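You operate a simulated robot arm through the tools that you are given. There is no shell and no other tool. Be economical: measure what you need, move in short steps, check, and stop when the job is done.

You are at the controls of a simulated robot arm. One attempt, no reset.

TASK
Load the long jig as the bed's job card says, block and spacer, clamp it and push the slide in.
Fine: block from the yellow frame; red lever at its stop; the jig stays locked.

The check looks at the end state, three seconds after you hand in, the way a careful person would. Anything else that was tipped, shoved, dropped, spilled or broken makes it a failure.

THE ROBOT
A 6-joint arm with a fingered hand, fixed in place. Base frame: the origin is at the foot of the arm, x ahead of it, y to its left, z up; the work surface is at about z = 850. Readings come in mm, rad, newtons and seconds.
With the tool pointing down near the work surface it reaches from about 300 to 920 mm from the base axis. Its first joint turns from -2.897 to 2.897 rad. Payload 5 kg.
Tool frame: the origin (TCP) lies between the finger pads and is the grasp point; the fingertips stand 37 mm ahead of it; z points along the fingers, y is the line along which they close. The gripper opens to 124 mm. The gripper's body begins 43 mm behind the TCP. The gripper is a hand of 3 fingers: y runs from the thumb to the fingers, the wrist lies at [-21, -125, -215] in the tool frame, and closing takes about 1.5 s.
Orientation is that of the tool frame in the base frame, as a unit quaternion [x, y, z, w]. With the fingers straight down and the wrist toward the robot, the tool's x, y and z point along [0, 1, 0], [1, 0, 0] and [0, 0, -1] of the base frame.

THE INTERFACE
- The arm moves only by the tool arm_command. Its argument "rows" is a list of rows, each a list of 3 entries, a list of its own where there are three numbers: the turn, a rotation vector about the base's x, y, z in rad, then the shift along the base's x, y, z in mm, then the finger opening in mm, from 0 to 124. In form: [[[wx, wy, wz], [tx, ty, tz], gripper], ...]. A call has 1 to 10 rows; each row is the pose to reach, as a shift and turn from the pose commanded when the call began. A row lasts 0.2 s, in which the tool goes at most 50 mm and 0.15 rad; a call with a longer step from one row to the next is refused whole, and so is a gripper value outside its range. Where a pose cannot be reached the arm comes as near as it can. A force on the tool above 40 N (or 10 N above the force at the start of the call, whichever is more), or a blocked arm, ends the call early, and 0.2 s more pass. Each finger travels about 72 mm/s and halts on what it meets, pressing with about 25 N; the grip force reading is that of the motor and also rises with nothing between the fingers. The clock runs only during rows and for 0.2 s after the last one: add rows that repeat a pose to give the fingers time. The reply holds the time, the measured pose of the TCP, the force on the tool along the base axes, the opening and the grip force, in the units named above and with some noise, with the torque about the TCP (base axes, N m) and any sound that the robot's microphone picked up.
- Cameras (640 x 400 px; columns grow to the right, rows downward): "scene" is fixed at [399.7, 501.7, 1422.7]; the picture's right is [-0.82, -0.57, 0.00], its down [-0.38, 0.56, -0.74] and it looks along [0.42, -0.61, -0.68] (base axes); focal length 254 px, centre (320, 200). "wrist" rides on the gripper at [72, -104, -154] in the tool frame; the picture's right is [-0.83, 0.26, -0.49], its down [-0.51, -0.72, 0.47] and it looks along [-0.23, 0.64, 0.73] (tool axes); focal length 243 px, centre (320, 200). There is no depth. A picture from a camera that has moved, and an enlarged one, comes with that camera's place and axes in the base frame and with its lens.
- grab_frame(camera): a new picture of that camera. No time passes.
- set_grasp(shape): the hand has 3 fingers and takes this shape, open, in about a second: jaw (thumb against the fingers, like two jaws); tri (thumb and two fingers); tip (a fingertip pinch); poke (one finger out to press); point (the index stretched); flat (the hand flat); cup (the hand cupped); fist (a fist). The gripper value then closes the fingers along that shape, each until it touches; the sizes above hold for jaw. It gives what a move gives, with no picture.
- zoom(camera, box): a new picture of the part [left, top, right, bottom] of that camera's present view, enlarged. No time passes.
- job_done(): hands the job in; it is judged then, once.

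Go step by step. Nothing tells you positions but the pictures and the camera data: compare them with the known pose of the tool, close in by small moves and look again before you grip or let go. The budget is 120 turns and 84 pictures, counting those below and the enlarged ones. Unless the task says otherwise, let go and move clear before handing in, and close with one line.

The tools are called after "Emit:" as a command line: name --argument value ..., lists and objects as JSON in quotes. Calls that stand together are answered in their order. arm_command: Moves the arm, as the interface text tells. Its arguments: {"type":"object","properties":{"rows":{"type":"array","items":{"type":"array"}}},"required":["rows"]} The other tools are called the same way: set_grasp (shape) gives the hand a shape; grab_frame (camera) takes a picture; zoom (camera, box) takes an enlarged picture of a part of a camera's view; job_done () hands the job in.

At the start:

```text
t: 0.0
eef_pos: [738.8, -78.1, 1195.1]
orientation: [0.708, 0.707, -0.001, 0.0]
wrist_force: [-0.3, -0.1, 0.6]
torque: [0.02, 0.03, 0.0]
opening: 123.7
finger_force: 0.0
shape: jaw
```

scene: 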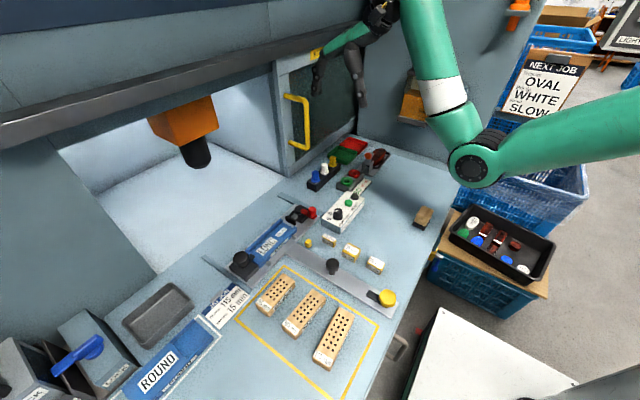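
wrist: 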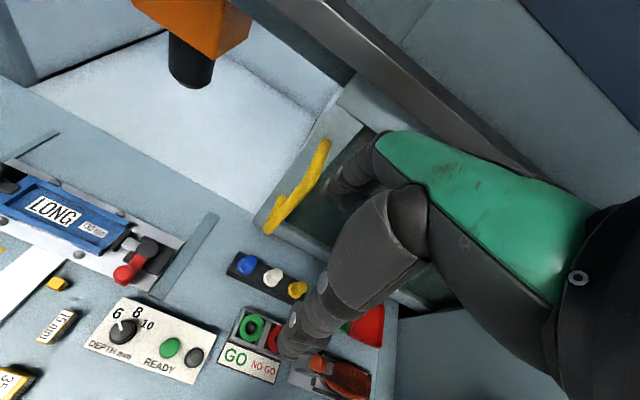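

I see a bench with a blue LONG jig, a yellow frame with three perforated blocks, spacers, and cards. I'll zoom in on the key parts before moving.

Emit:
zoom --camera "scene" --box '[190, 190, 350, 290]'

Emit:
zoom --camera "scene" --box '[220, 250, 412, 370]'

Emit:
zoom --camera "scene" --box '[290, 130, 450, 230]'

Emit:
zoom --camera "scene" --box '[80, 270, 272, 400]'

```text
4.00 times, centred on (270, 240) of scene
camera zoom: at [399.7, 501.7, 1422.7], right [-0.82, -0.57, 0.0], down [-0.38, 0.56, -0.74], along [0.42, -0.61, -0.68], focal length 1017 px, centre (520, 40)
```

zoom: 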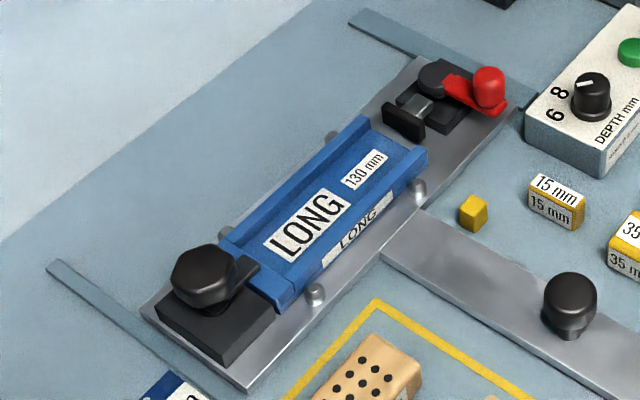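

```text
3.33 times, centred on (316, 310) of scene
camera zoom: at [399.7, 501.7, 1422.7], right [-0.82, -0.57, 0.0], down [-0.38, 0.56, -0.74], along [0.42, -0.61, -0.68], focal length 848 px, centre (333, -167)
```

zoom: 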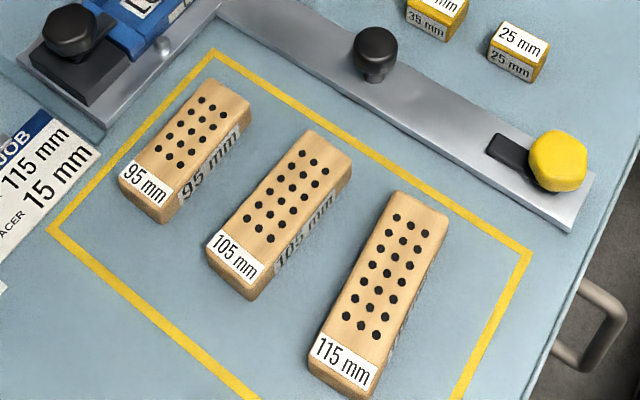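

```text
4.00 times, centred on (370, 180) of scene
camera zoom: at [399.7, 501.7, 1422.7], right [-0.82, -0.57, 0.0], down [-0.38, 0.56, -0.74], along [0.42, -0.61, -0.68], focal length 1017 px, centre (120, 280)
```

zoom: 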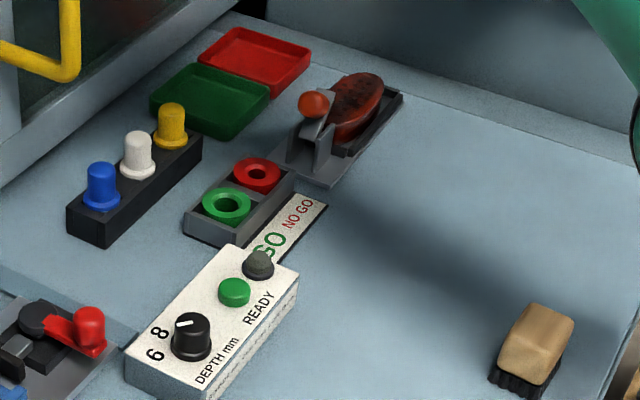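

```text
3.08 times, centred on (176, 335) of scene
camera zoom: at [399.7, 501.7, 1422.7], right [-0.82, -0.57, 0.0], down [-0.38, 0.56, -0.74], along [0.42, -0.61, -0.68], focal length 783 px, centre (763, -215)
```

zoom: 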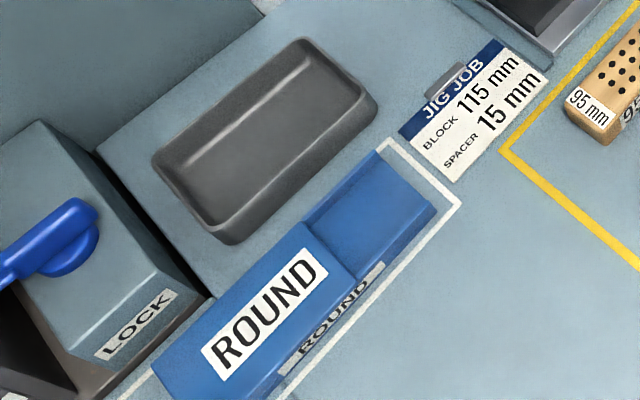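

The job card reads block 115 mm and spacer 15 mm, which together match the LONG jig's 130 mm. The jig lies along y at about x≈750, and the 115 block is near (484, 333). I'll move over the jig and bar for a closer look.

Emit:
arm_command --rows '[[[0, 0, 0], [-17, 35, -10], 124], [[0, 0, 0], [-34, 70, -20], 124], [[0, 0, 0], [-51, 105, -30], 124], [[0, 0, 0], [-68, 140, -45], 124], [[0, 0, 0], [-85, 175, -60], 124], [[0, 0, 0], [-102, 210, -75], 124], [[0, 0, 0], [-119, 245, -90], 124], [[0, 0, 0], [-136, 280, -105], 124], [[0, 0, 0], [-140, 298, -120], 124]]'

Emit:
grab_frame --camera "wrist"

Emit:
grab_frame --camera "scene"

```text
t: 2.0
eef_pos: [601.6, 218.8, 1074.7]
orientation: [0.708, 0.707, 0.001, 0.0]
wrist_force: [0.8, -0.1, -0.8]
torque: [0.0, 0.02, -0.02]
opening: 123.7
finger_force: 0.0
shape: jaw
```

```text
77 pictures are left
camera wrist: at [497.9, 292.6, 1226.9], right [0.26, -0.83, 0.49], down [-0.72, -0.51, -0.47], along [0.64, -0.23, -0.73], focal length 243 px, centre (320, 200)
```

wrist: 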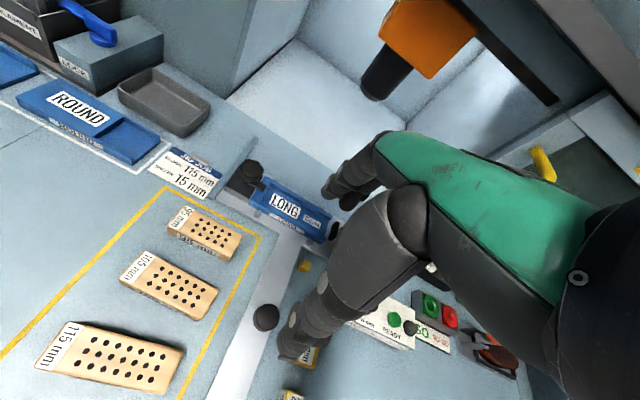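

```text
76 pictures are left
```

scene: 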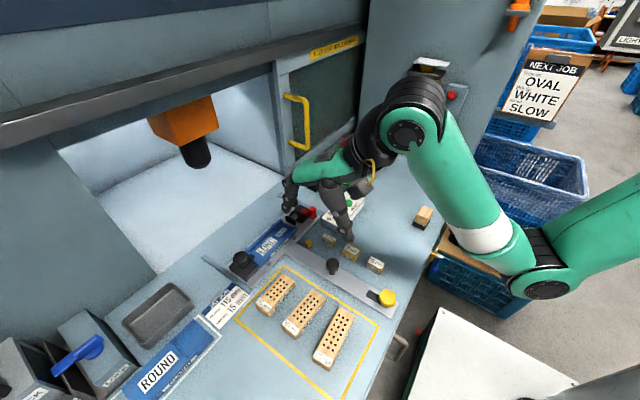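

The wrist view shows the blocks and jig, but the fingers hide the spacers. I'll zoom in on the details.

Emit:
zoom --camera "scene" --box '[295, 225, 405, 315]'

Emit:
zoom --camera "wrist" --box '[210, 140, 350, 240]'

Emit:
zoom --camera "scene" --box '[225, 195, 325, 285]'

```text
4.44 times, centred on (350, 270) of scene
camera zoom: at [399.7, 501.7, 1422.7], right [-0.82, -0.57, 0.0], down [-0.38, 0.56, -0.74], along [0.42, -0.61, -0.68], focal length 1130 px, centre (187, -111)
```

zoom: 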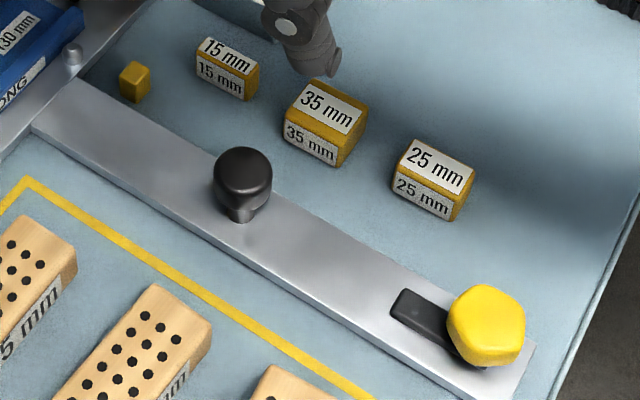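

```text
4.00 times, centred on (280, 190) of wrist
camera zoom: at [497.9, 292.6, 1226.9], right [0.26, -0.83, 0.49], down [-0.72, -0.51, -0.47], along [0.64, -0.23, -0.73], focal length 970 px, centre (480, 240)
```

zoom: 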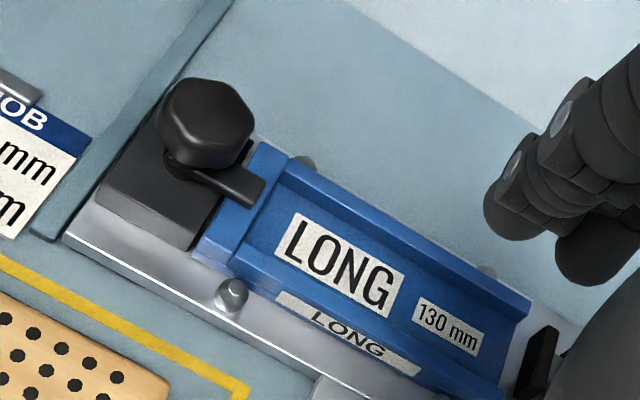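

```text
4.44 times, centred on (275, 240) of scene
camera zoom: at [399.7, 501.7, 1422.7], right [-0.82, -0.57, 0.0], down [-0.38, 0.56, -0.74], along [0.42, -0.61, -0.68], focal length 1130 px, centre (520, 22)
```

zoom: 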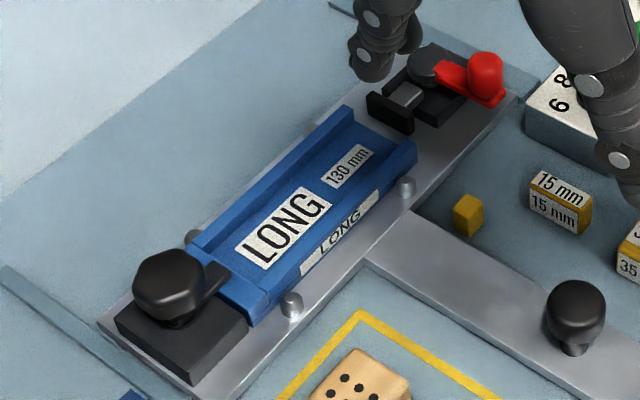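

The spacers have their thickness along y, so they are already turned the right way. Next I'll move above the 115 block to check its exact place and yaw.

Emit:
arm_command --rows '[[[0, 0, 0], [-30, 23, -19], 124], [[0, 0, 0], [-60, 46, -38], 124], [[0, 0, 0], [-90, 70, -57], 124], [[0, 0, 0], [-118, 95, -75], 124]]'

Emit:
grab_frame --camera "wrist"

Emit:
grab_frame --camera "scene"

```text
t: 3.0
eef_pos: [483.2, 315.4, 998.6]
orientation: [0.708, 0.706, 0.0, 0.0]
wrist_force: [-0.1, -0.4, 0.2]
torque: [0.04, 0.0, 0.02]
opening: 123.5
finger_force: 0.1
shape: jaw
```

```text
72 pictures are left
camera wrist: at [379.9, 388.3, 1151.3], right [0.26, -0.83, 0.49], down [-0.72, -0.51, -0.47], along [0.64, -0.23, -0.73], focal length 243 px, centre (320, 200)
```

wrist: 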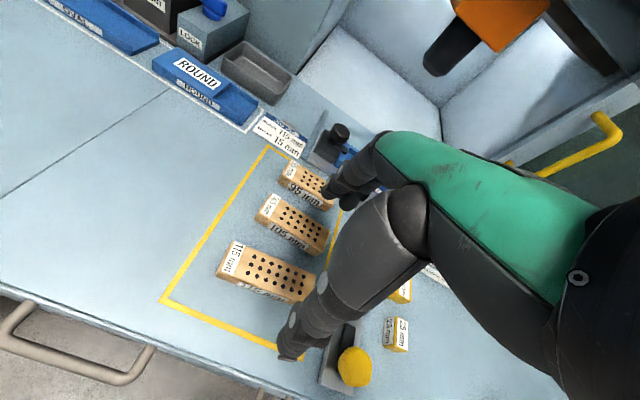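

```text
71 pictures are left
```

scene: 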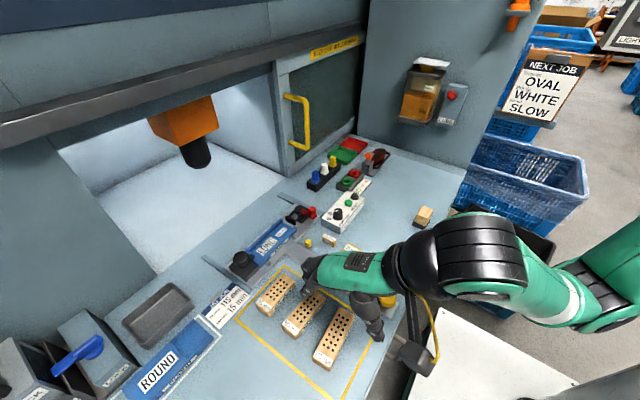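

I have the 115 block in both views. I'll zoom in on it to measure its pose.

Emit:
zoom --camera "wrist" --box '[200, 190, 360, 310]'

Emit:
zoom --camera "scene" --box '[280, 280, 400, 380]'

```text
3.33 times, centred on (280, 250) of wrist
camera zoom: at [379.9, 388.3, 1151.3], right [0.26, -0.83, 0.49], down [-0.72, -0.51, -0.47], along [0.64, -0.23, -0.73], focal length 809 px, centre (453, 33)
```

zoom: 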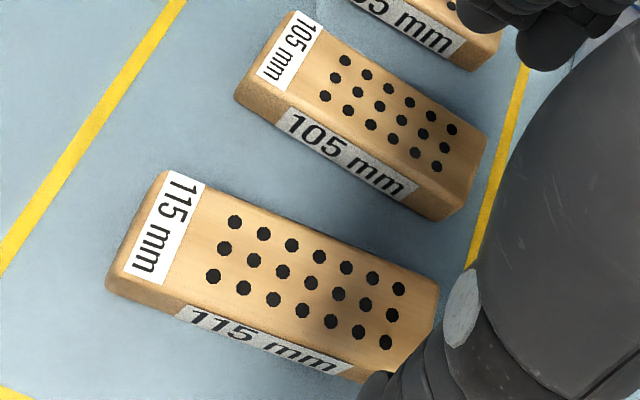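

```text
4.00 times, centred on (340, 330) of scene
camera zoom: at [399.7, 501.7, 1422.7], right [-0.82, -0.57, 0.0], down [-0.38, 0.56, -0.74], along [0.42, -0.61, -0.68], focal length 1017 px, centre (240, -320)
```

zoom: 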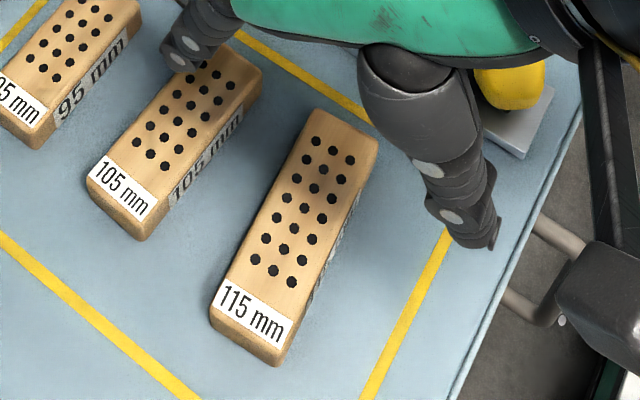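

The 115 block's centre is near (486, 327), about 36 mm wide, with yaw of about +0.09 rad. I'll narrow the hand to 75 mm, align it and come down to a hover.

Emit:
arm_command --rows '[[[0, 0, 0.03], [1, 4, 0], 110], [[0, 0, 0.06], [2, 8, 0], 90], [[0, 0, 0.09], [3, 12, 0], 75], [[0, 0, 0.09], [3, 12, -30], 75], [[0, 0, 0.09], [3, 12, -60], 75], [[0, 0, 0.09], [3, 12, -60], 75]]'

Emit:
zoom --camera "wrist" --box '[160, 150, 420, 330]'

Emit:
zoom --camera "scene" --box '[280, 270, 400, 380]'

```text
t: 4.4
eef_pos: [485.1, 326.5, 937.6]
orientation: [0.675, 0.738, 0.0, 0.001]
wrist_force: [-0.1, -0.3, -0.4]
torque: [-0.06, -0.01, -0.04]
opening: 75.3
finger_force: 0.2
shape: jaw
```

```text
2.22 times, centred on (290, 240) of wrist
camera zoom: at [375.1, 389.7, 1090.2], right [0.33, -0.8, 0.49], down [-0.67, -0.57, -0.47], along [0.66, -0.17, -0.73], focal length 539 px, centre (387, 111)
```

zoom: 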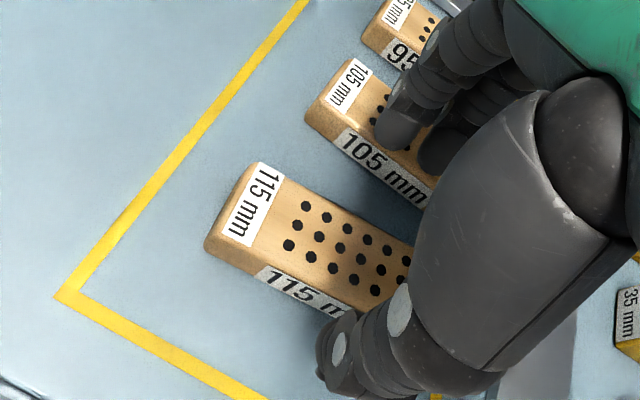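

```text
3.64 times, centred on (340, 325) of scene
camera zoom: at [399.7, 501.7, 1422.7], right [-0.82, -0.57, 0.0], down [-0.38, 0.56, -0.74], along [0.42, -0.61, -0.68], focal length 925 px, centre (247, -254)
```

zoom: 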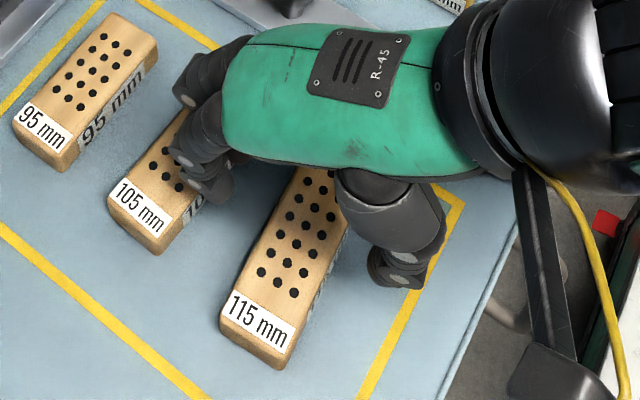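

The hand straddles the block, and the fingers clear the 105 block. I'll lower to the gripping height and check before closing.

Emit:
arm_command --rows '[[[0, 0, 0], [2, 1, -12], 70], [[0, 0, 0], [2, 1, -24], 66], [[0, 0, 0], [2, 1, -36], 64], [[0, 0, 0], [2, 1, -36], 64]]'

Emit:
zoom --camera "wrist" --box '[160, 150, 420, 330]'

Emit:
zoom --camera "scene" --box '[280, 270, 400, 380]'

```text
t: 5.4
eef_pos: [487.7, 326.9, 903.2]
orientation: [0.675, 0.738, 0.0, 0.0]
wrist_force: [0.3, 0.5, -0.1]
torque: [-0.06, -0.04, 0.0]
opening: 64.2
finger_force: 0.1
shape: jaw
```

```text
2.22 times, centred on (290, 240) of wrist
camera zoom: at [377.8, 389.4, 1055.7], right [0.33, -0.8, 0.49], down [-0.67, -0.57, -0.47], along [0.66, -0.17, -0.73], focal length 539 px, centre (387, 111)
```

zoom: 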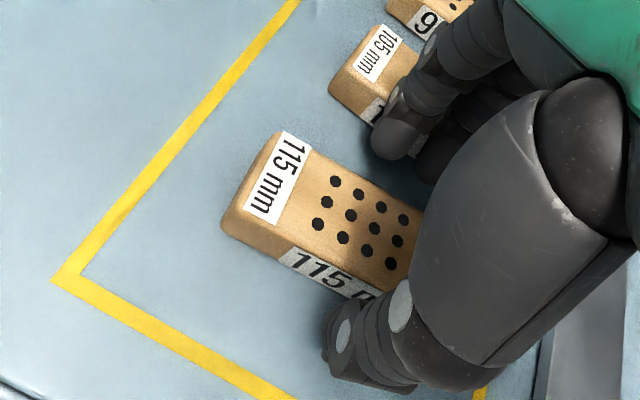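

```text
3.64 times, centred on (340, 325) of scene
camera zoom: at [399.7, 501.7, 1422.7], right [-0.82, -0.57, 0.0], down [-0.38, 0.56, -0.74], along [0.42, -0.61, -0.68], focal length 925 px, centre (247, -254)
```

zoom: 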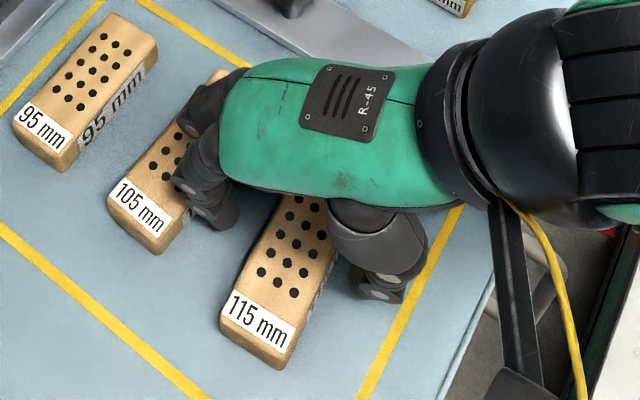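

The fingertips sit on both sides of the block. I'll close and hold.

Emit:
arm_command --rows '[[[0, 0, 0], [-2, 0, 0], 50], [[0, 0, 0], [-2, 0, 0], 40], [[0, 0, 0], [-2, 0, 0], 25], [[0, 0, 0], [-2, 0, 0], 20], [[0, 0, 0], [-2, 0, 0], 20], [[0, 0, 0], [-2, 0, 0], 20]]'

Emit:
zoom --camera "wrist" --box '[160, 150, 420, 330]'

```text
t: 6.8
eef_pos: [485.1, 326.4, 904.3]
orientation: [0.675, 0.738, -0.001, 0.0]
wrist_force: [-0.3, -0.8, 0.9]
torque: [-0.02, 0.02, 0.0]
opening: 34.2
finger_force: 25.1
shape: jaw
```

```text
2.22 times, centred on (290, 240) of wrist
camera zoom: at [375.9, 390.0, 1055.9], right [0.33, -0.8, 0.49], down [-0.67, -0.57, -0.47], along [0.66, -0.17, -0.73], focal length 539 px, centre (387, 111)
```

zoom: 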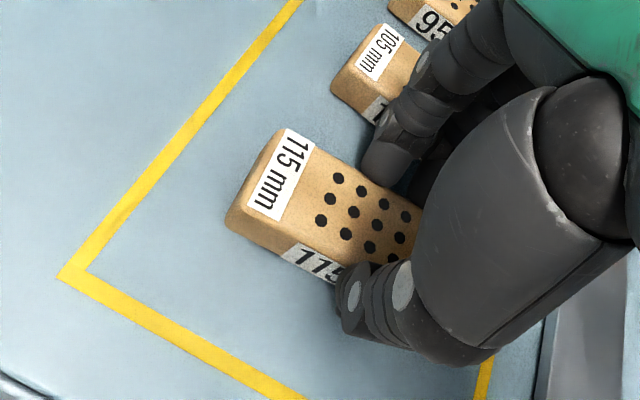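

The block is gripped at 34 mm wide. I'll lift it straight up and check.

Emit:
arm_command --rows '[[[0, 0, 0], [0, 0, 10], 20], [[0, 0, 0], [0, 0, 30], 20], [[0, 0, 0], [0, 0, 60], 20], [[0, 0, -0.03], [0, 0, 90], 20], [[0, 0, -0.06], [0, 0, 120], 20], [[0, 0, -0.09], [0, 0, 120], 20]]'

Emit:
grab_frame --camera "wrist"

Emit:
zoom --camera "scene" --box '[220, 190, 420, 330]'

```text
t: 8.2
eef_pos: [484.4, 326.5, 1023.4]
orientation: [0.708, 0.706, 0.0, 0.0]
wrist_force: [0.0, -0.6, -0.5]
torque: [0.01, 0.01, 0.0]
opening: 34.1
finger_force: 24.7
shape: jaw
```

```text
63 pictures are left
camera wrist: at [382.1, 400.7, 1175.8], right [0.26, -0.83, 0.49], down [-0.72, -0.51, -0.47], along [0.64, -0.23, -0.73], focal length 243 px, centre (320, 200)
```

wrist: 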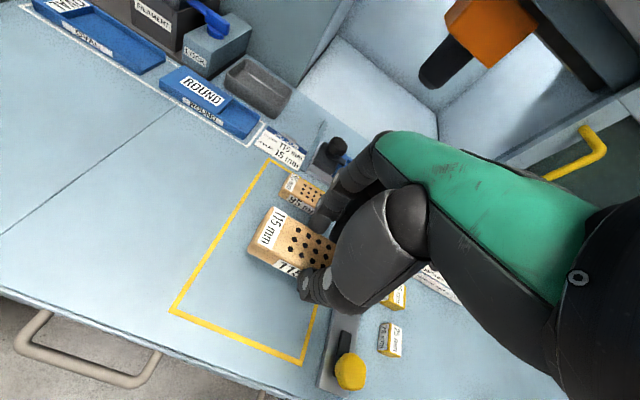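

```text
2.86 times, centred on (320, 260) of scene
camera zoom: at [399.7, 501.7, 1422.7], right [-0.82, -0.57, 0.0], down [-0.38, 0.56, -0.74], along [0.42, -0.61, -0.68], focal length 727 px, centre (320, 29)
```

zoom: 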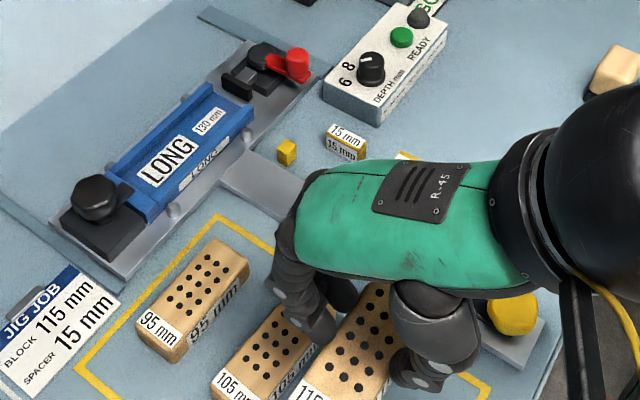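

The block is held, centred on the TCP and square to the axes. The jig channel looks to be at about x 730–787, y 144–287, so I'll go to a hover above it.

Emit:
arm_command --rows '[[[0, 0, 0], [40, -16, 0], 20], [[0, 0, 0], [80, -32, 0], 20], [[0, 0, 0], [120, -48, 0], 20], [[0, 0, 0], [160, -64, 0], 20], [[0, 0, 0], [200, -80, 0], 20], [[0, 0, 0], [240, -96, 0], 20], [[0, 0, 0], [270, -109, 0], 20], [[0, 0, 0], [270, -109, -30], 20], [[0, 0, 0], [270, -109, -50], 20], [[0, 0, 0], [270, -109, -50], 20]]'

Emit:
grab_frame --camera "wrist"

Emit:
zoom --camera "scene" --box '[220, 170, 360, 290]'

```text
t: 10.4
eef_pos: [753.8, 219.9, 972.4]
orientation: [0.708, 0.707, 0.001, 0.0]
wrist_force: [0.0, 0.3, -0.9]
torque: [-0.02, 0.02, 0.02]
opening: 34.0
finger_force: 25.2
shape: jaw
```

```text
61 pictures are left
camera wrist: at [650.7, 292.3, 1125.3], right [0.26, -0.83, 0.49], down [-0.72, -0.51, -0.47], along [0.64, -0.23, -0.73], focal length 243 px, centre (320, 200)
```

wrist: 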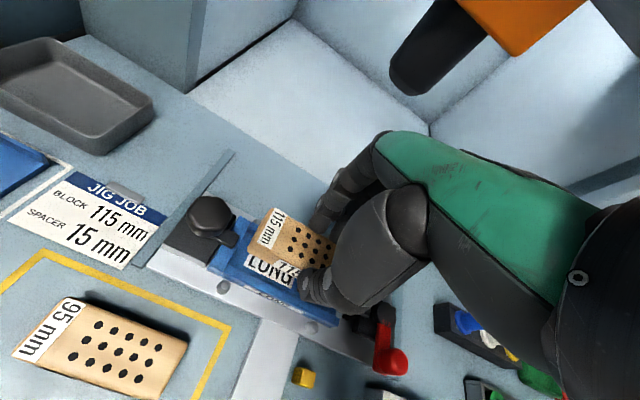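

```text
3.33 times, centred on (290, 230) of scene
camera zoom: at [399.7, 501.7, 1422.7], right [-0.82, -0.57, 0.0], down [-0.38, 0.56, -0.74], along [0.42, -0.61, -0.68], focal length 848 px, centre (420, 100)
```

zoom: 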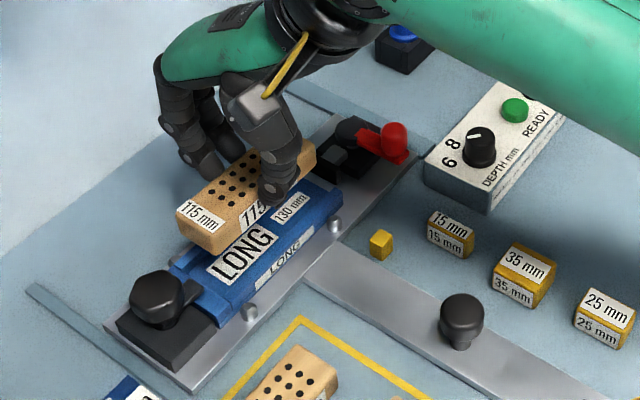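

The block is above the jig. I'll zoom in to measure where the channel is relative to the block.

Emit:
zoom --camera "wrist" --box '[150, 180, 420, 380]'

Emit:
zoom --camera "scene" --box '[240, 185, 330, 275]'

```text
2.00 times, centred on (285, 280) of wrist
camera zoom: at [650.7, 292.3, 1125.3], right [0.26, -0.83, 0.49], down [-0.72, -0.51, -0.47], along [0.64, -0.23, -0.73], focal length 485 px, centre (390, 40)
```

zoom: 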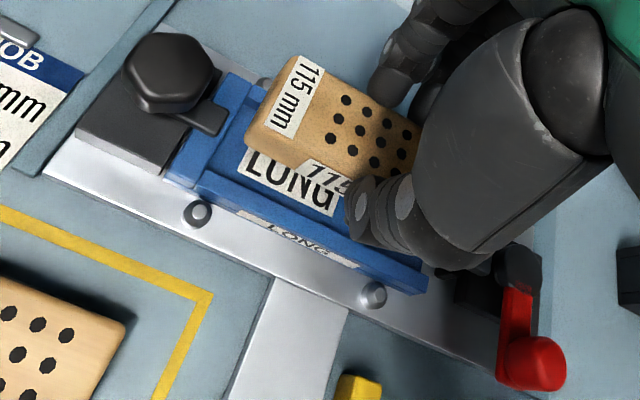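

```text
4.44 times, centred on (285, 230) of scene
camera zoom: at [399.7, 501.7, 1422.7], right [-0.82, -0.57, 0.0], down [-0.38, 0.56, -0.74], along [0.42, -0.61, -0.68], focal length 1130 px, centre (476, 67)
```

zoom: 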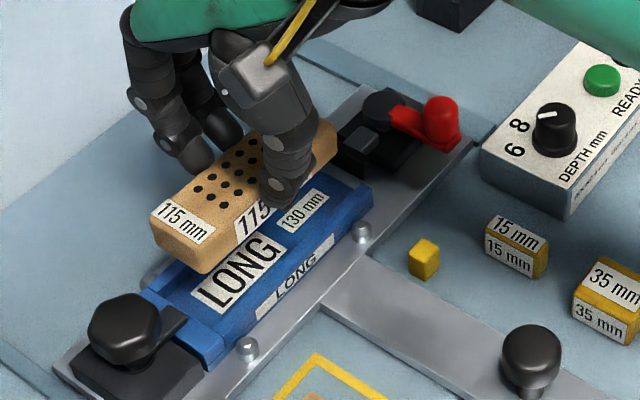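

The channel centre looks to be at x≈757 with the end wall's inner face at y≈277. I'll shift by +3.5 in x and -2 in y, then lower to just above the walls.

Emit:
arm_command --rows '[[[0, 0, 0], [3.5, -2, 0], 20], [[0, 0, 0], [3.5, -2, -15], 20], [[0, 0, 0], [3.5, -2, -30], 20], [[0, 0, 0], [3.5, -2, -30], 20]]'

Emit:
zoom --camera "wrist" --box '[200, 180, 360, 280]'

Emit:
zoom --camera "scene" --box '[240, 185, 330, 275]'

```text
t: 11.4
eef_pos: [758.0, 216.2, 942.6]
orientation: [0.707, 0.707, 0.0, -0.001]
wrist_force: [-0.9, -0.5, -0.8]
torque: [-0.02, -0.01, 0.0]
opening: 34.3
finger_force: 24.7
shape: jaw
```

```text
4.00 times, centred on (280, 230) of wrist
camera zoom: at [654.5, 289.7, 1095.8], right [0.26, -0.83, 0.49], down [-0.72, -0.51, -0.47], along [0.64, -0.23, -0.73], focal length 970 px, centre (480, 80)
```

zoom: 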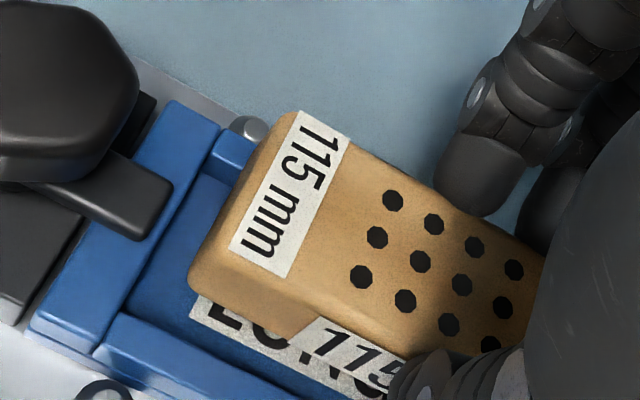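

```text
4.44 times, centred on (285, 230) of scene
camera zoom: at [399.7, 501.7, 1422.7], right [-0.82, -0.57, 0.0], down [-0.38, 0.56, -0.74], along [0.42, -0.61, -0.68], focal length 1130 px, centre (476, 67)
```

zoom: 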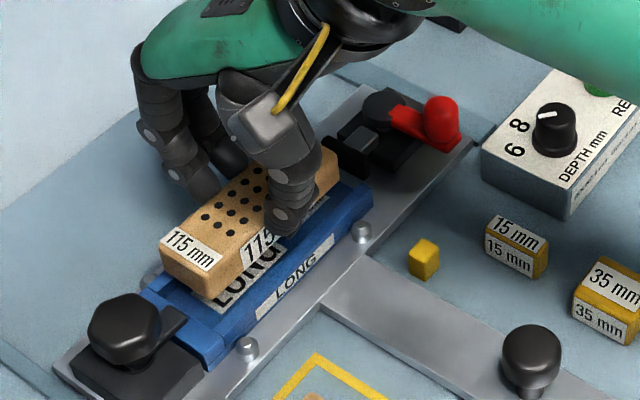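

The block fits the channel with a few mm of play and about 5 mm of gap at the end wall. I'll shift +1.5 in x and +2 in y, then lower into the channel.

Emit:
arm_command --rows '[[[0, 0, 0], [1.5, 2, 0], 20], [[0, 0, 0], [1.5, 2, -6], 20], [[0, 0, 0], [1.5, 2, -12], 20], [[0, 0, 0], [1.5, 2, -16], 20], [[0, 0, 0], [1.5, 2, -16], 20]]'

Emit:
zoom --camera "wrist" --box '[200, 180, 360, 280]'

Emit:
zoom --camera "scene" --box '[240, 185, 330, 275]'

```text
t: 12.6
eef_pos: [759.8, 218.2, 928.7]
orientation: [0.708, 0.707, 0.002, 0.001]
wrist_force: [-3.1, -2.5, 18.5]
torque: [-0.04, -0.28, -0.03]
opening: 35.0
finger_force: 25.4
shape: jaw
```

```text
4.00 times, centred on (280, 230) of wrist
camera zoom: at [656.4, 291.3, 1082.0], right [0.26, -0.83, 0.49], down [-0.72, -0.51, -0.48], along [0.64, -0.23, -0.73], focal length 970 px, centre (480, 80)
```

zoom: 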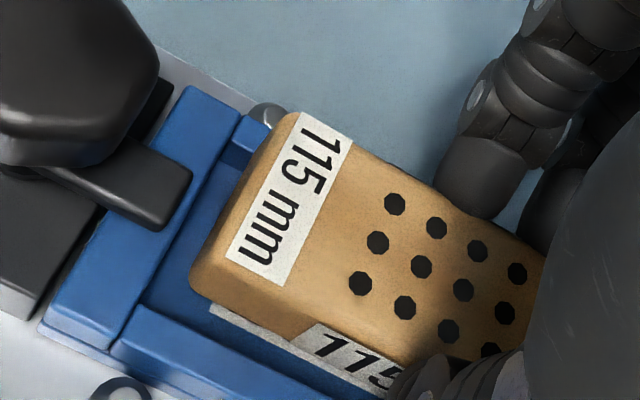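

```text
4.44 times, centred on (285, 230) of scene
camera zoom: at [399.7, 501.7, 1422.7], right [-0.82, -0.57, 0.0], down [-0.38, 0.56, -0.74], along [0.42, -0.61, -0.68], focal length 1130 px, centre (476, 67)
```

zoom: 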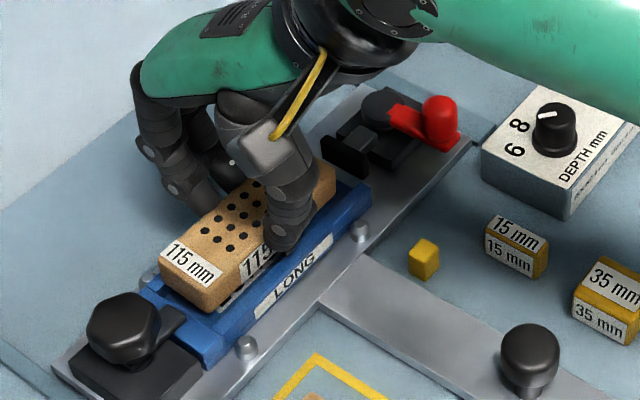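

The arm feels 18 N upward, on the +x side, at a height where the block bottom is near z≈875. That is either the channel floor or the back wall. I'll look closer.

Emit:
zoom --camera "wrist" --box '[205, 195, 285, 265]'

Emit:
zoom --camera "scene" --box '[262, 210, 332, 265]'

```text
5.71 times, centred on (245, 230) of wrist
camera zoom: at [656.4, 291.3, 1082.0], right [0.26, -0.83, 0.49], down [-0.72, -0.51, -0.48], along [0.64, -0.23, -0.73], focal length 1386 px, centre (749, 29)
```

zoom: 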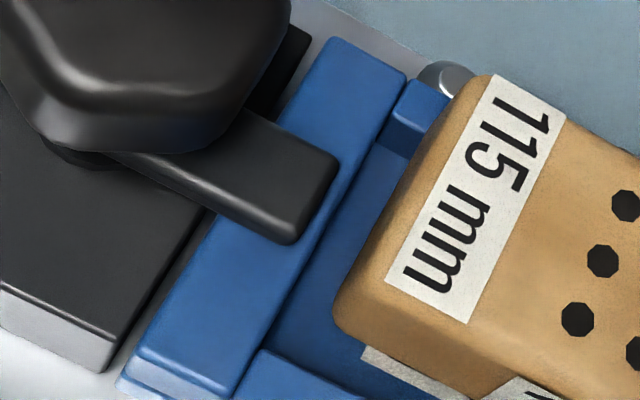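

```text
7.27 times, centred on (297, 238) of scene
camera zoom: at [399.7, 501.7, 1422.7], right [-0.82, -0.57, 0.0], down [-0.38, 0.56, -0.74], along [0.42, -0.61, -0.68], focal length 1850 px, centre (487, -73)
```

zoom: 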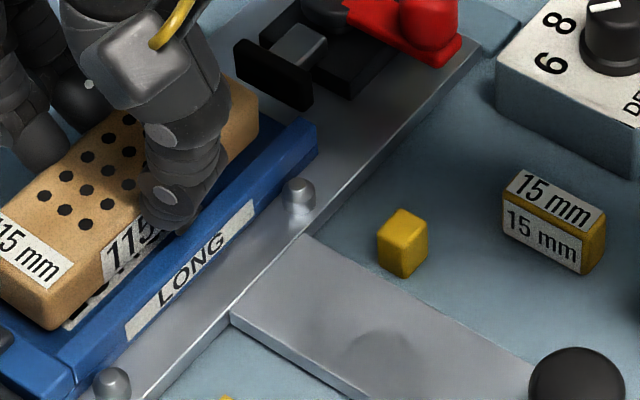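

The block's rear edge looks too far toward the back wall, about 4–5 mm off the channel centre, with a gap of about 6 mm at the end wall. I'll lift slightly, shift −4 in x and +3 in y, and lower again gently.

Emit:
arm_command --rows '[[[0, 0, 0], [0, 0, 5], 20], [[0, 0, 0], [-4, 3, 5], 20], [[0, 0, 0], [-4, 3, 2], 20], [[0, 0, 0], [-4, 3, -1], 20], [[0, 0, 0], [-4, 3, -3], 20], [[0, 0, 0], [-4, 3, -3], 20]]'

Emit:
zoom --camera "wrist" --box '[205, 195, 285, 265]'

```text
t: 14.0
eef_pos: [755.1, 220.0, 925.1]
orientation: [0.708, 0.706, 0.0, 0.0]
wrist_force: [0.3, 0.4, -0.8]
torque: [0.01, -0.01, 0.0]
opening: 34.7
finger_force: 24.8
shape: jaw
```

```text
5.71 times, centred on (245, 230) of wrist
camera zoom: at [653.1, 293.8, 1077.2], right [0.26, -0.83, 0.49], down [-0.72, -0.51, -0.47], along [0.64, -0.23, -0.73], focal length 1386 px, centre (749, 29)
```

zoom: 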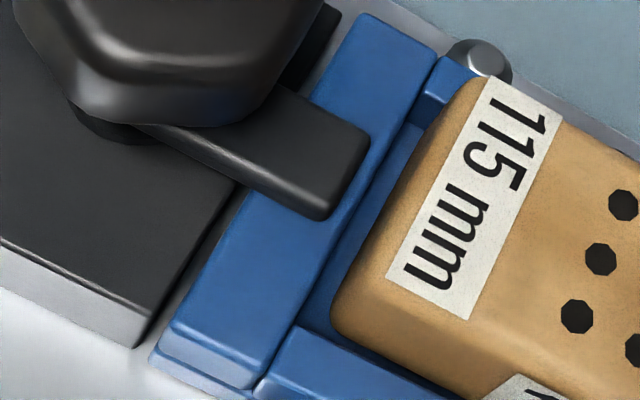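

It passed the earlier contact height freely, so the block is going into the channel. I'll keep lowering in small steps.

Emit:
arm_command --rows '[[[0, 0, 0], [0, 1, -2], 20], [[0, 0, 0], [0, 1, -4], 20], [[0, 0, 0], [0, 1, -6], 20], [[0, 0, 0], [0, 1, -6], 20]]'

Emit:
zoom --camera "wrist" --box '[205, 195, 325, 285]'

```text
t: 15.0
eef_pos: [757.0, 221.9, 920.2]
orientation: [0.707, 0.707, 0.001, 0.0]
wrist_force: [0.0, -1.1, 14.6]
torque: [-0.04, 0.14, -0.05]
opening: 35.6
finger_force: 24.8
shape: jaw
```

```text
4.44 times, centred on (265, 240) of wrist
camera zoom: at [652.5, 295.4, 1073.1], right [0.26, -0.83, 0.49], down [-0.72, -0.51, -0.47], along [0.64, -0.23, -0.73], focal length 1078 px, centre (564, 22)
```

zoom: 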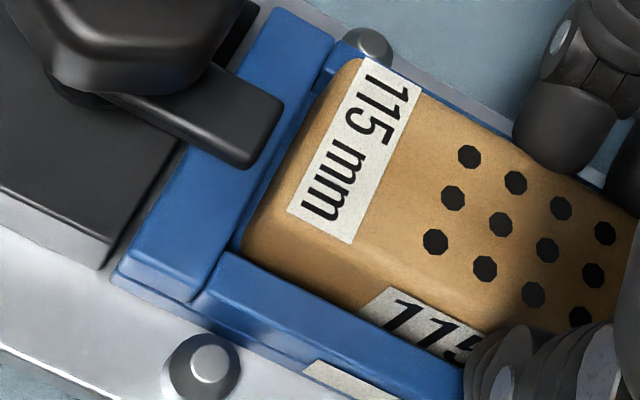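

The block now sits between the channel walls with its end near the end wall, and firm contact is felt below. I'll release gently and rise.

Emit:
arm_command --rows '[[[0, 0, 0], [0, 0, 1], 36], [[0, 0, 0], [0, 0, 1], 44], [[0, 0, 0], [0, 0, 1], 52], [[0, 0, 0], [0, 0, 15], 56], [[0, 0, 0], [0, 0, 40], 56], [[0, 0, 0], [0, 0, 70], 56]]'

Emit:
grab_frame --camera "wrist"

Emit:
zoom --camera "scene" --box '[235, 185, 355, 275]'

```text
t: 16.4
eef_pos: [757.8, 223.6, 988.5]
orientation: [0.707, 0.707, -0.001, -0.001]
wrist_force: [-0.5, 0.3, 0.4]
torque: [0.03, 0.02, -0.01]
opening: 55.6
finger_force: 0.1
shape: jaw
```

```text
49 pictures are left
camera wrist: at [653.7, 296.8, 1141.2], right [0.26, -0.83, 0.49], down [-0.72, -0.51, -0.47], along [0.64, -0.23, -0.73], focal length 243 px, centre (320, 200)
```

wrist: 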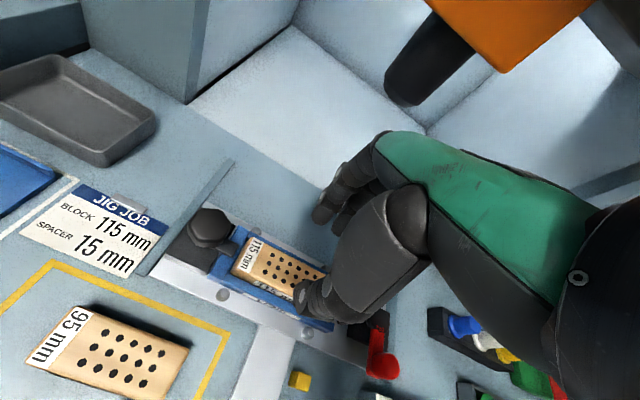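

```text
4.44 times, centred on (295, 230) of scene
camera zoom: at [399.7, 501.7, 1422.7], right [-0.82, -0.57, 0.0], down [-0.38, 0.56, -0.74], along [0.42, -0.61, -0.68], focal length 1130 px, centre (431, 67)
```

zoom: 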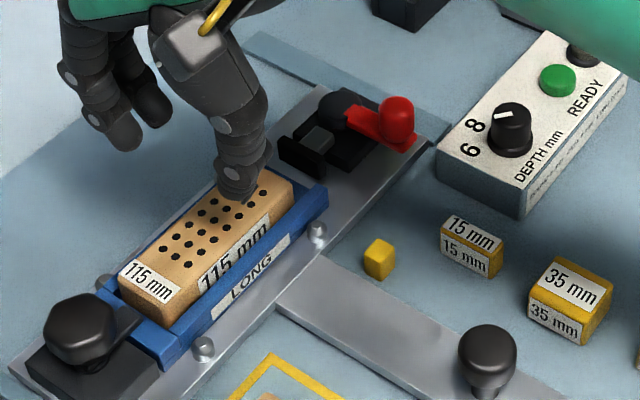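

The block is seated in the channel. Next is the 15 mm spacer near (629, 127); I'll go above it and try the "tip" pinch, since there is little room in the jig.

Emit:
arm_command --rows '[[[0, 0, 0], [0, 0, 40], 56], [[0, 0, 0], [-32, -24, 50], 56], [[0, 0, 0], [-64, -48, 50], 56], [[0, 0, 0], [-96, -72, 50], 56], [[0, 0, 0], [-129, -97, 50], 56]]'

Emit:
set_grasp --shape "tip"

Emit:
grab_frame --camera "wrist"

Emit:
zoom --camera "scene" --box '[260, 160, 420, 280]'

```text
t: 17.6
eef_pos: [627.3, 124.5, 1038.5]
orientation: [0.707, 0.708, 0.001, 0.0]
wrist_force: [0.4, 0.9, 0.6]
torque: [-0.01, 0.02, 0.03]
opening: 55.7
finger_force: 0.0
shape: jaw
```

```text
t: 18.5
eef_pos: [626.8, 124.0, 1039.7]
orientation: [0.707, 0.707, -0.001, -0.001]
wrist_force: [-0.9, -0.2, -0.9]
torque: [-0.01, -0.01, 0.03]
opening: 123.9
finger_force: 0.1
shape: tip
```

```text
47 pictures are left
camera wrist: at [524.1, 198.1, 1192.2], right [0.26, -0.83, 0.49], down [-0.72, -0.51, -0.47], along [0.64, -0.23, -0.73], focal length 243 px, centre (320, 200)
```

wrist: 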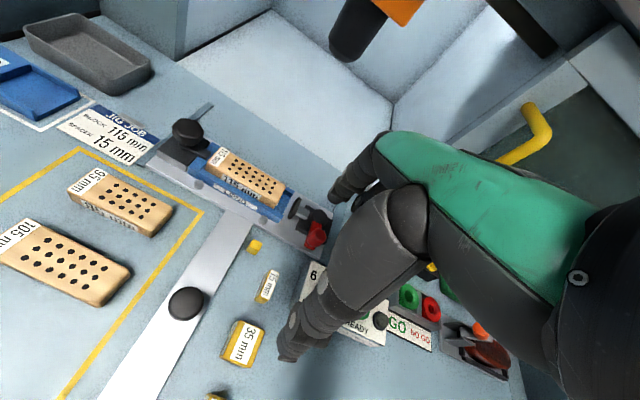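

```text
3.33 times, centred on (340, 220) of scene
camera zoom: at [399.7, 501.7, 1422.7], right [-0.82, -0.57, 0.0], down [-0.38, 0.56, -0.74], along [0.42, -0.61, -0.68], focal length 848 px, centre (253, 133)
```

zoom: 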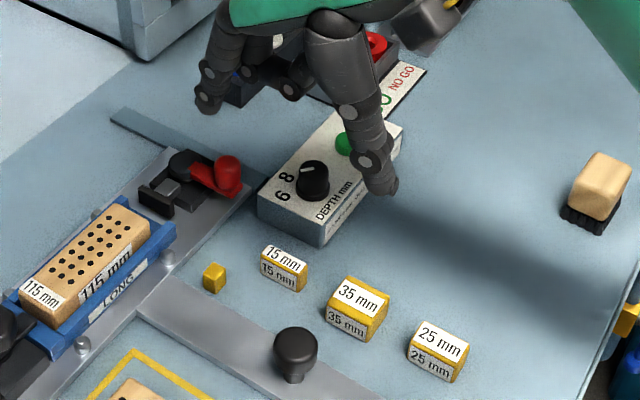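

The tip shape is on. I'll pre-close it to 60 and look at both the hand and the spacer.

Emit:
arm_command --rows '[[[0, 0, 0], [0, 0, 0], 100], [[0, 0, 0], [0, 0, 0], 80], [[0, 0, 0], [0, 0, -10], 60], [[0, 0, 0], [0, 0, -20], 60]]'

Emit:
zoom --camera "wrist" --box '[220, 140, 420, 360]'

Emit:
zoom --camera "scene" --box '[290, 170, 390, 270]'

```text
t: 19.5
eef_pos: [627.0, 124.7, 1019.6]
orientation: [0.707, 0.707, 0.0, 0.0]
wrist_force: [-0.7, 0.6, 0.4]
torque: [-0.02, -0.02, 0.0]
opening: 60.6
finger_force: 0.1
shape: tip
```

```text
1.82 times, centred on (320, 250) of wrist
camera zoom: at [524.0, 197.8, 1171.8], right [0.26, -0.83, 0.49], down [-0.72, -0.51, -0.47], along [0.64, -0.23, -0.73], focal length 441 px, centre (320, 109)
```

zoom: 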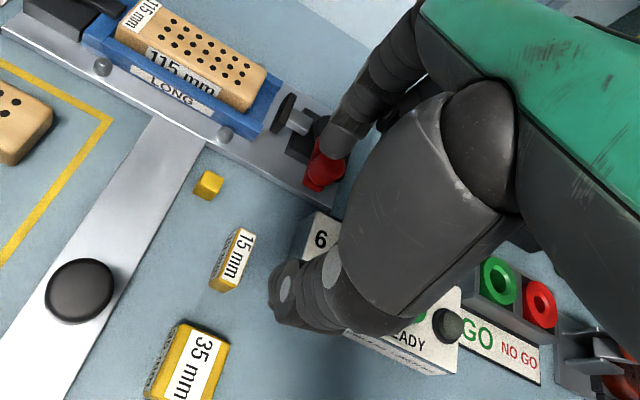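

```text
4.00 times, centred on (340, 220) of scene
camera zoom: at [399.7, 501.7, 1422.7], right [-0.82, -0.57, 0.0], down [-0.38, 0.56, -0.74], along [0.42, -0.61, -0.68], focal length 1017 px, centre (240, 120)
```

zoom: 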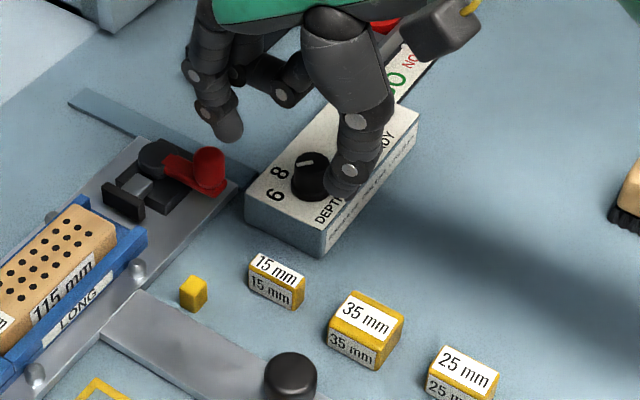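

The spacer's centre is near (630, 124), with yaw of about +0.07 rad. I'll align and lower to a hover.

Emit:
arm_command --rows '[[[0, 0, 0.035], [1.5, 0, -25], 60], [[0, 0, 0.07], [3, 0, -50], 60], [[0, 0, 0.07], [3, 0, -75], 60], [[0, 0, 0.07], [3, 0, -85], 60], [[0, 0, 0.07], [3, 0, -85], 60]]'

Emit:
zoom --camera "wrist" --box '[250, 150, 410, 290]'

Emit:
zoom --camera "scene" --box '[290, 170, 390, 270]'

```text
t: 20.7
eef_pos: [630.6, 125.7, 933.6]
orientation: [0.682, 0.731, 0.0, 0.0]
wrist_force: [0.4, -0.3, -0.3]
torque: [0.0, 0.01, 0.0]
opening: 60.5
finger_force: 0.1
shape: tip
```

```text
2.86 times, centred on (330, 220) of wrist
camera zoom: at [522.7, 191.6, 1086.5], right [0.32, -0.81, 0.49], down [-0.68, -0.56, -0.47], along [0.66, -0.19, -0.73], focal length 693 px, centre (291, 143)
```

zoom: 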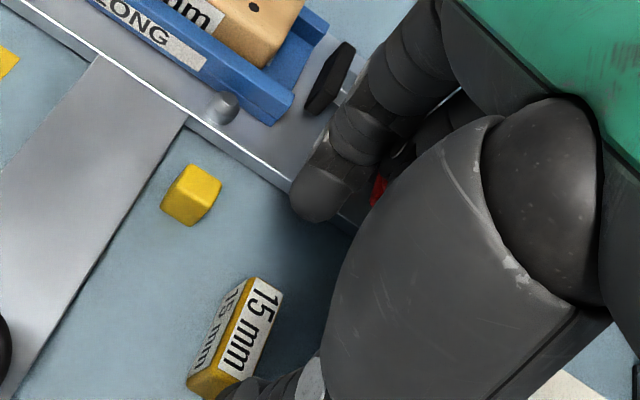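

```text
4.00 times, centred on (340, 220) of scene
camera zoom: at [399.7, 501.7, 1422.7], right [-0.82, -0.57, 0.0], down [-0.38, 0.56, -0.74], along [0.42, -0.61, -0.68], focal length 1017 px, centre (240, 120)
```

zoom: 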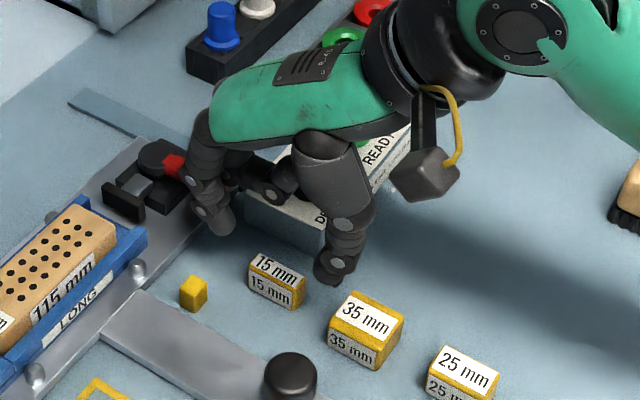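

The pinch is lined up with the spacer. I'll lower to gripping height and check before closing.

Emit:
arm_command --rows '[[[0, 0, 0], [2, -1, -12], 56], [[0, 0, 0], [2, -1, -24], 54], [[0, 0, 0], [2, -1, -33], 54], [[0, 0, 0], [2, -1, -33], 54]]'

Emit:
zoom --camera "wrist" --box '[250, 150, 410, 290]'

Emit:
zoom --camera "scene" --box '[290, 170, 390, 270]'

```text
t: 21.7
eef_pos: [632.2, 124.8, 900.2]
orientation: [0.682, 0.731, 0.0, 0.001]
wrist_force: [0.3, 0.2, 0.0]
torque: [0.03, 0.02, -0.02]
opening: 54.6
finger_force: 0.1
shape: tip
```

```text
2.86 times, centred on (330, 220) of wrist
camera zoom: at [524.3, 191.0, 1053.4], right [0.32, -0.81, 0.49], down [-0.68, -0.56, -0.47], along [0.66, -0.19, -0.73], focal length 693 px, centre (291, 143)
```

zoom: 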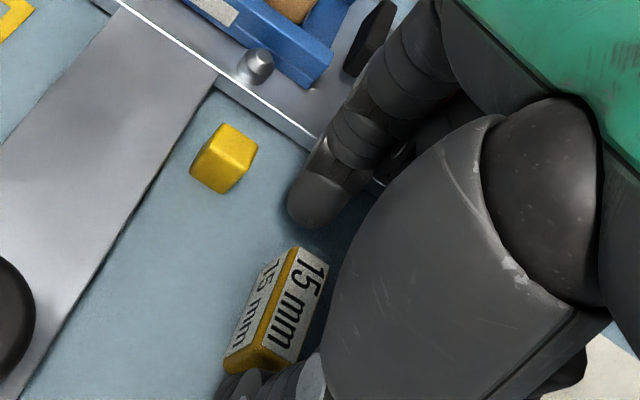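

```text
4.00 times, centred on (340, 220) of scene
camera zoom: at [399.7, 501.7, 1422.7], right [-0.82, -0.57, 0.0], down [-0.38, 0.56, -0.74], along [0.42, -0.61, -0.68], focal length 1017 px, centre (240, 120)
```

zoom: 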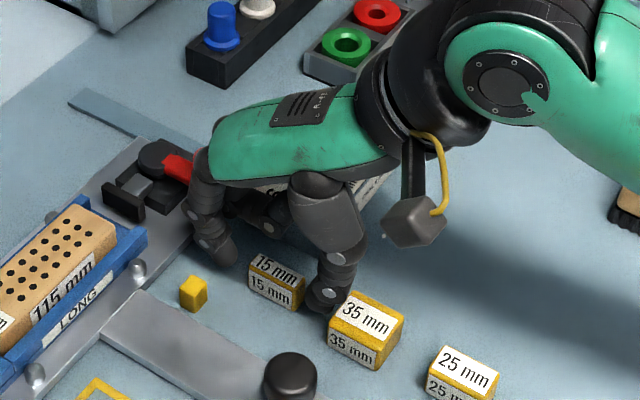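

The spacer stands between thumb and finger. Closing now.

Emit:
arm_command --rows '[[[0, 0, 0], [0, 0, 0], 44], [[0, 0, 0], [0, 0, 0], 34], [[0, 0, 0], [0, 0, 0], 24], [[0, 0, 0], [0, 0, 0], 20], [[0, 0, 0], [0, 0, 0], 20]]'

Emit:
zoom --camera "wrist" --box '[250, 150, 410, 290]'

Emit:
zoom --camera "scene" --box '[290, 170, 390, 270]'

```text
t: 22.9
eef_pos: [632.7, 125.4, 901.1]
orientation: [0.682, 0.731, 0.0, 0.0]
wrist_force: [-0.4, 0.6, -0.8]
torque: [0.03, -0.01, 0.0]
opening: 34.9
finger_force: 25.2
shape: tip
```

```text
2.86 times, centred on (330, 220) of wrist
camera zoom: at [524.4, 191.0, 1053.7], right [0.32, -0.81, 0.49], down [-0.68, -0.56, -0.47], along [0.66, -0.19, -0.73], focal length 693 px, centre (291, 143)
```

zoom: 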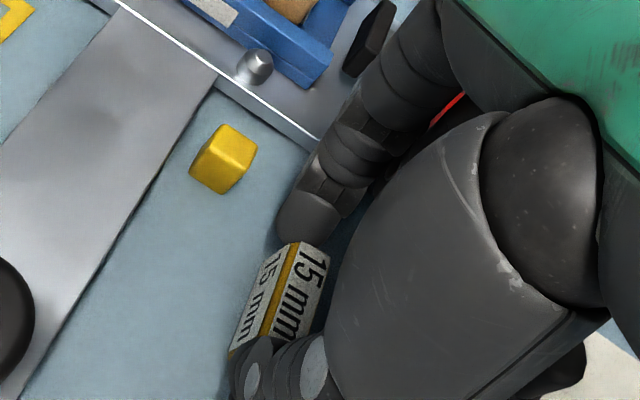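

```text
4.00 times, centred on (340, 220) of scene
camera zoom: at [399.7, 501.7, 1422.7], right [-0.82, -0.57, 0.0], down [-0.38, 0.56, -0.74], along [0.42, -0.61, -0.68], focal length 1017 px, centre (240, 120)
```

zoom: 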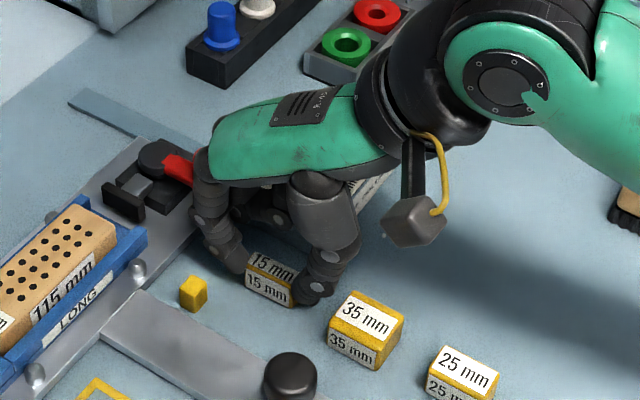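

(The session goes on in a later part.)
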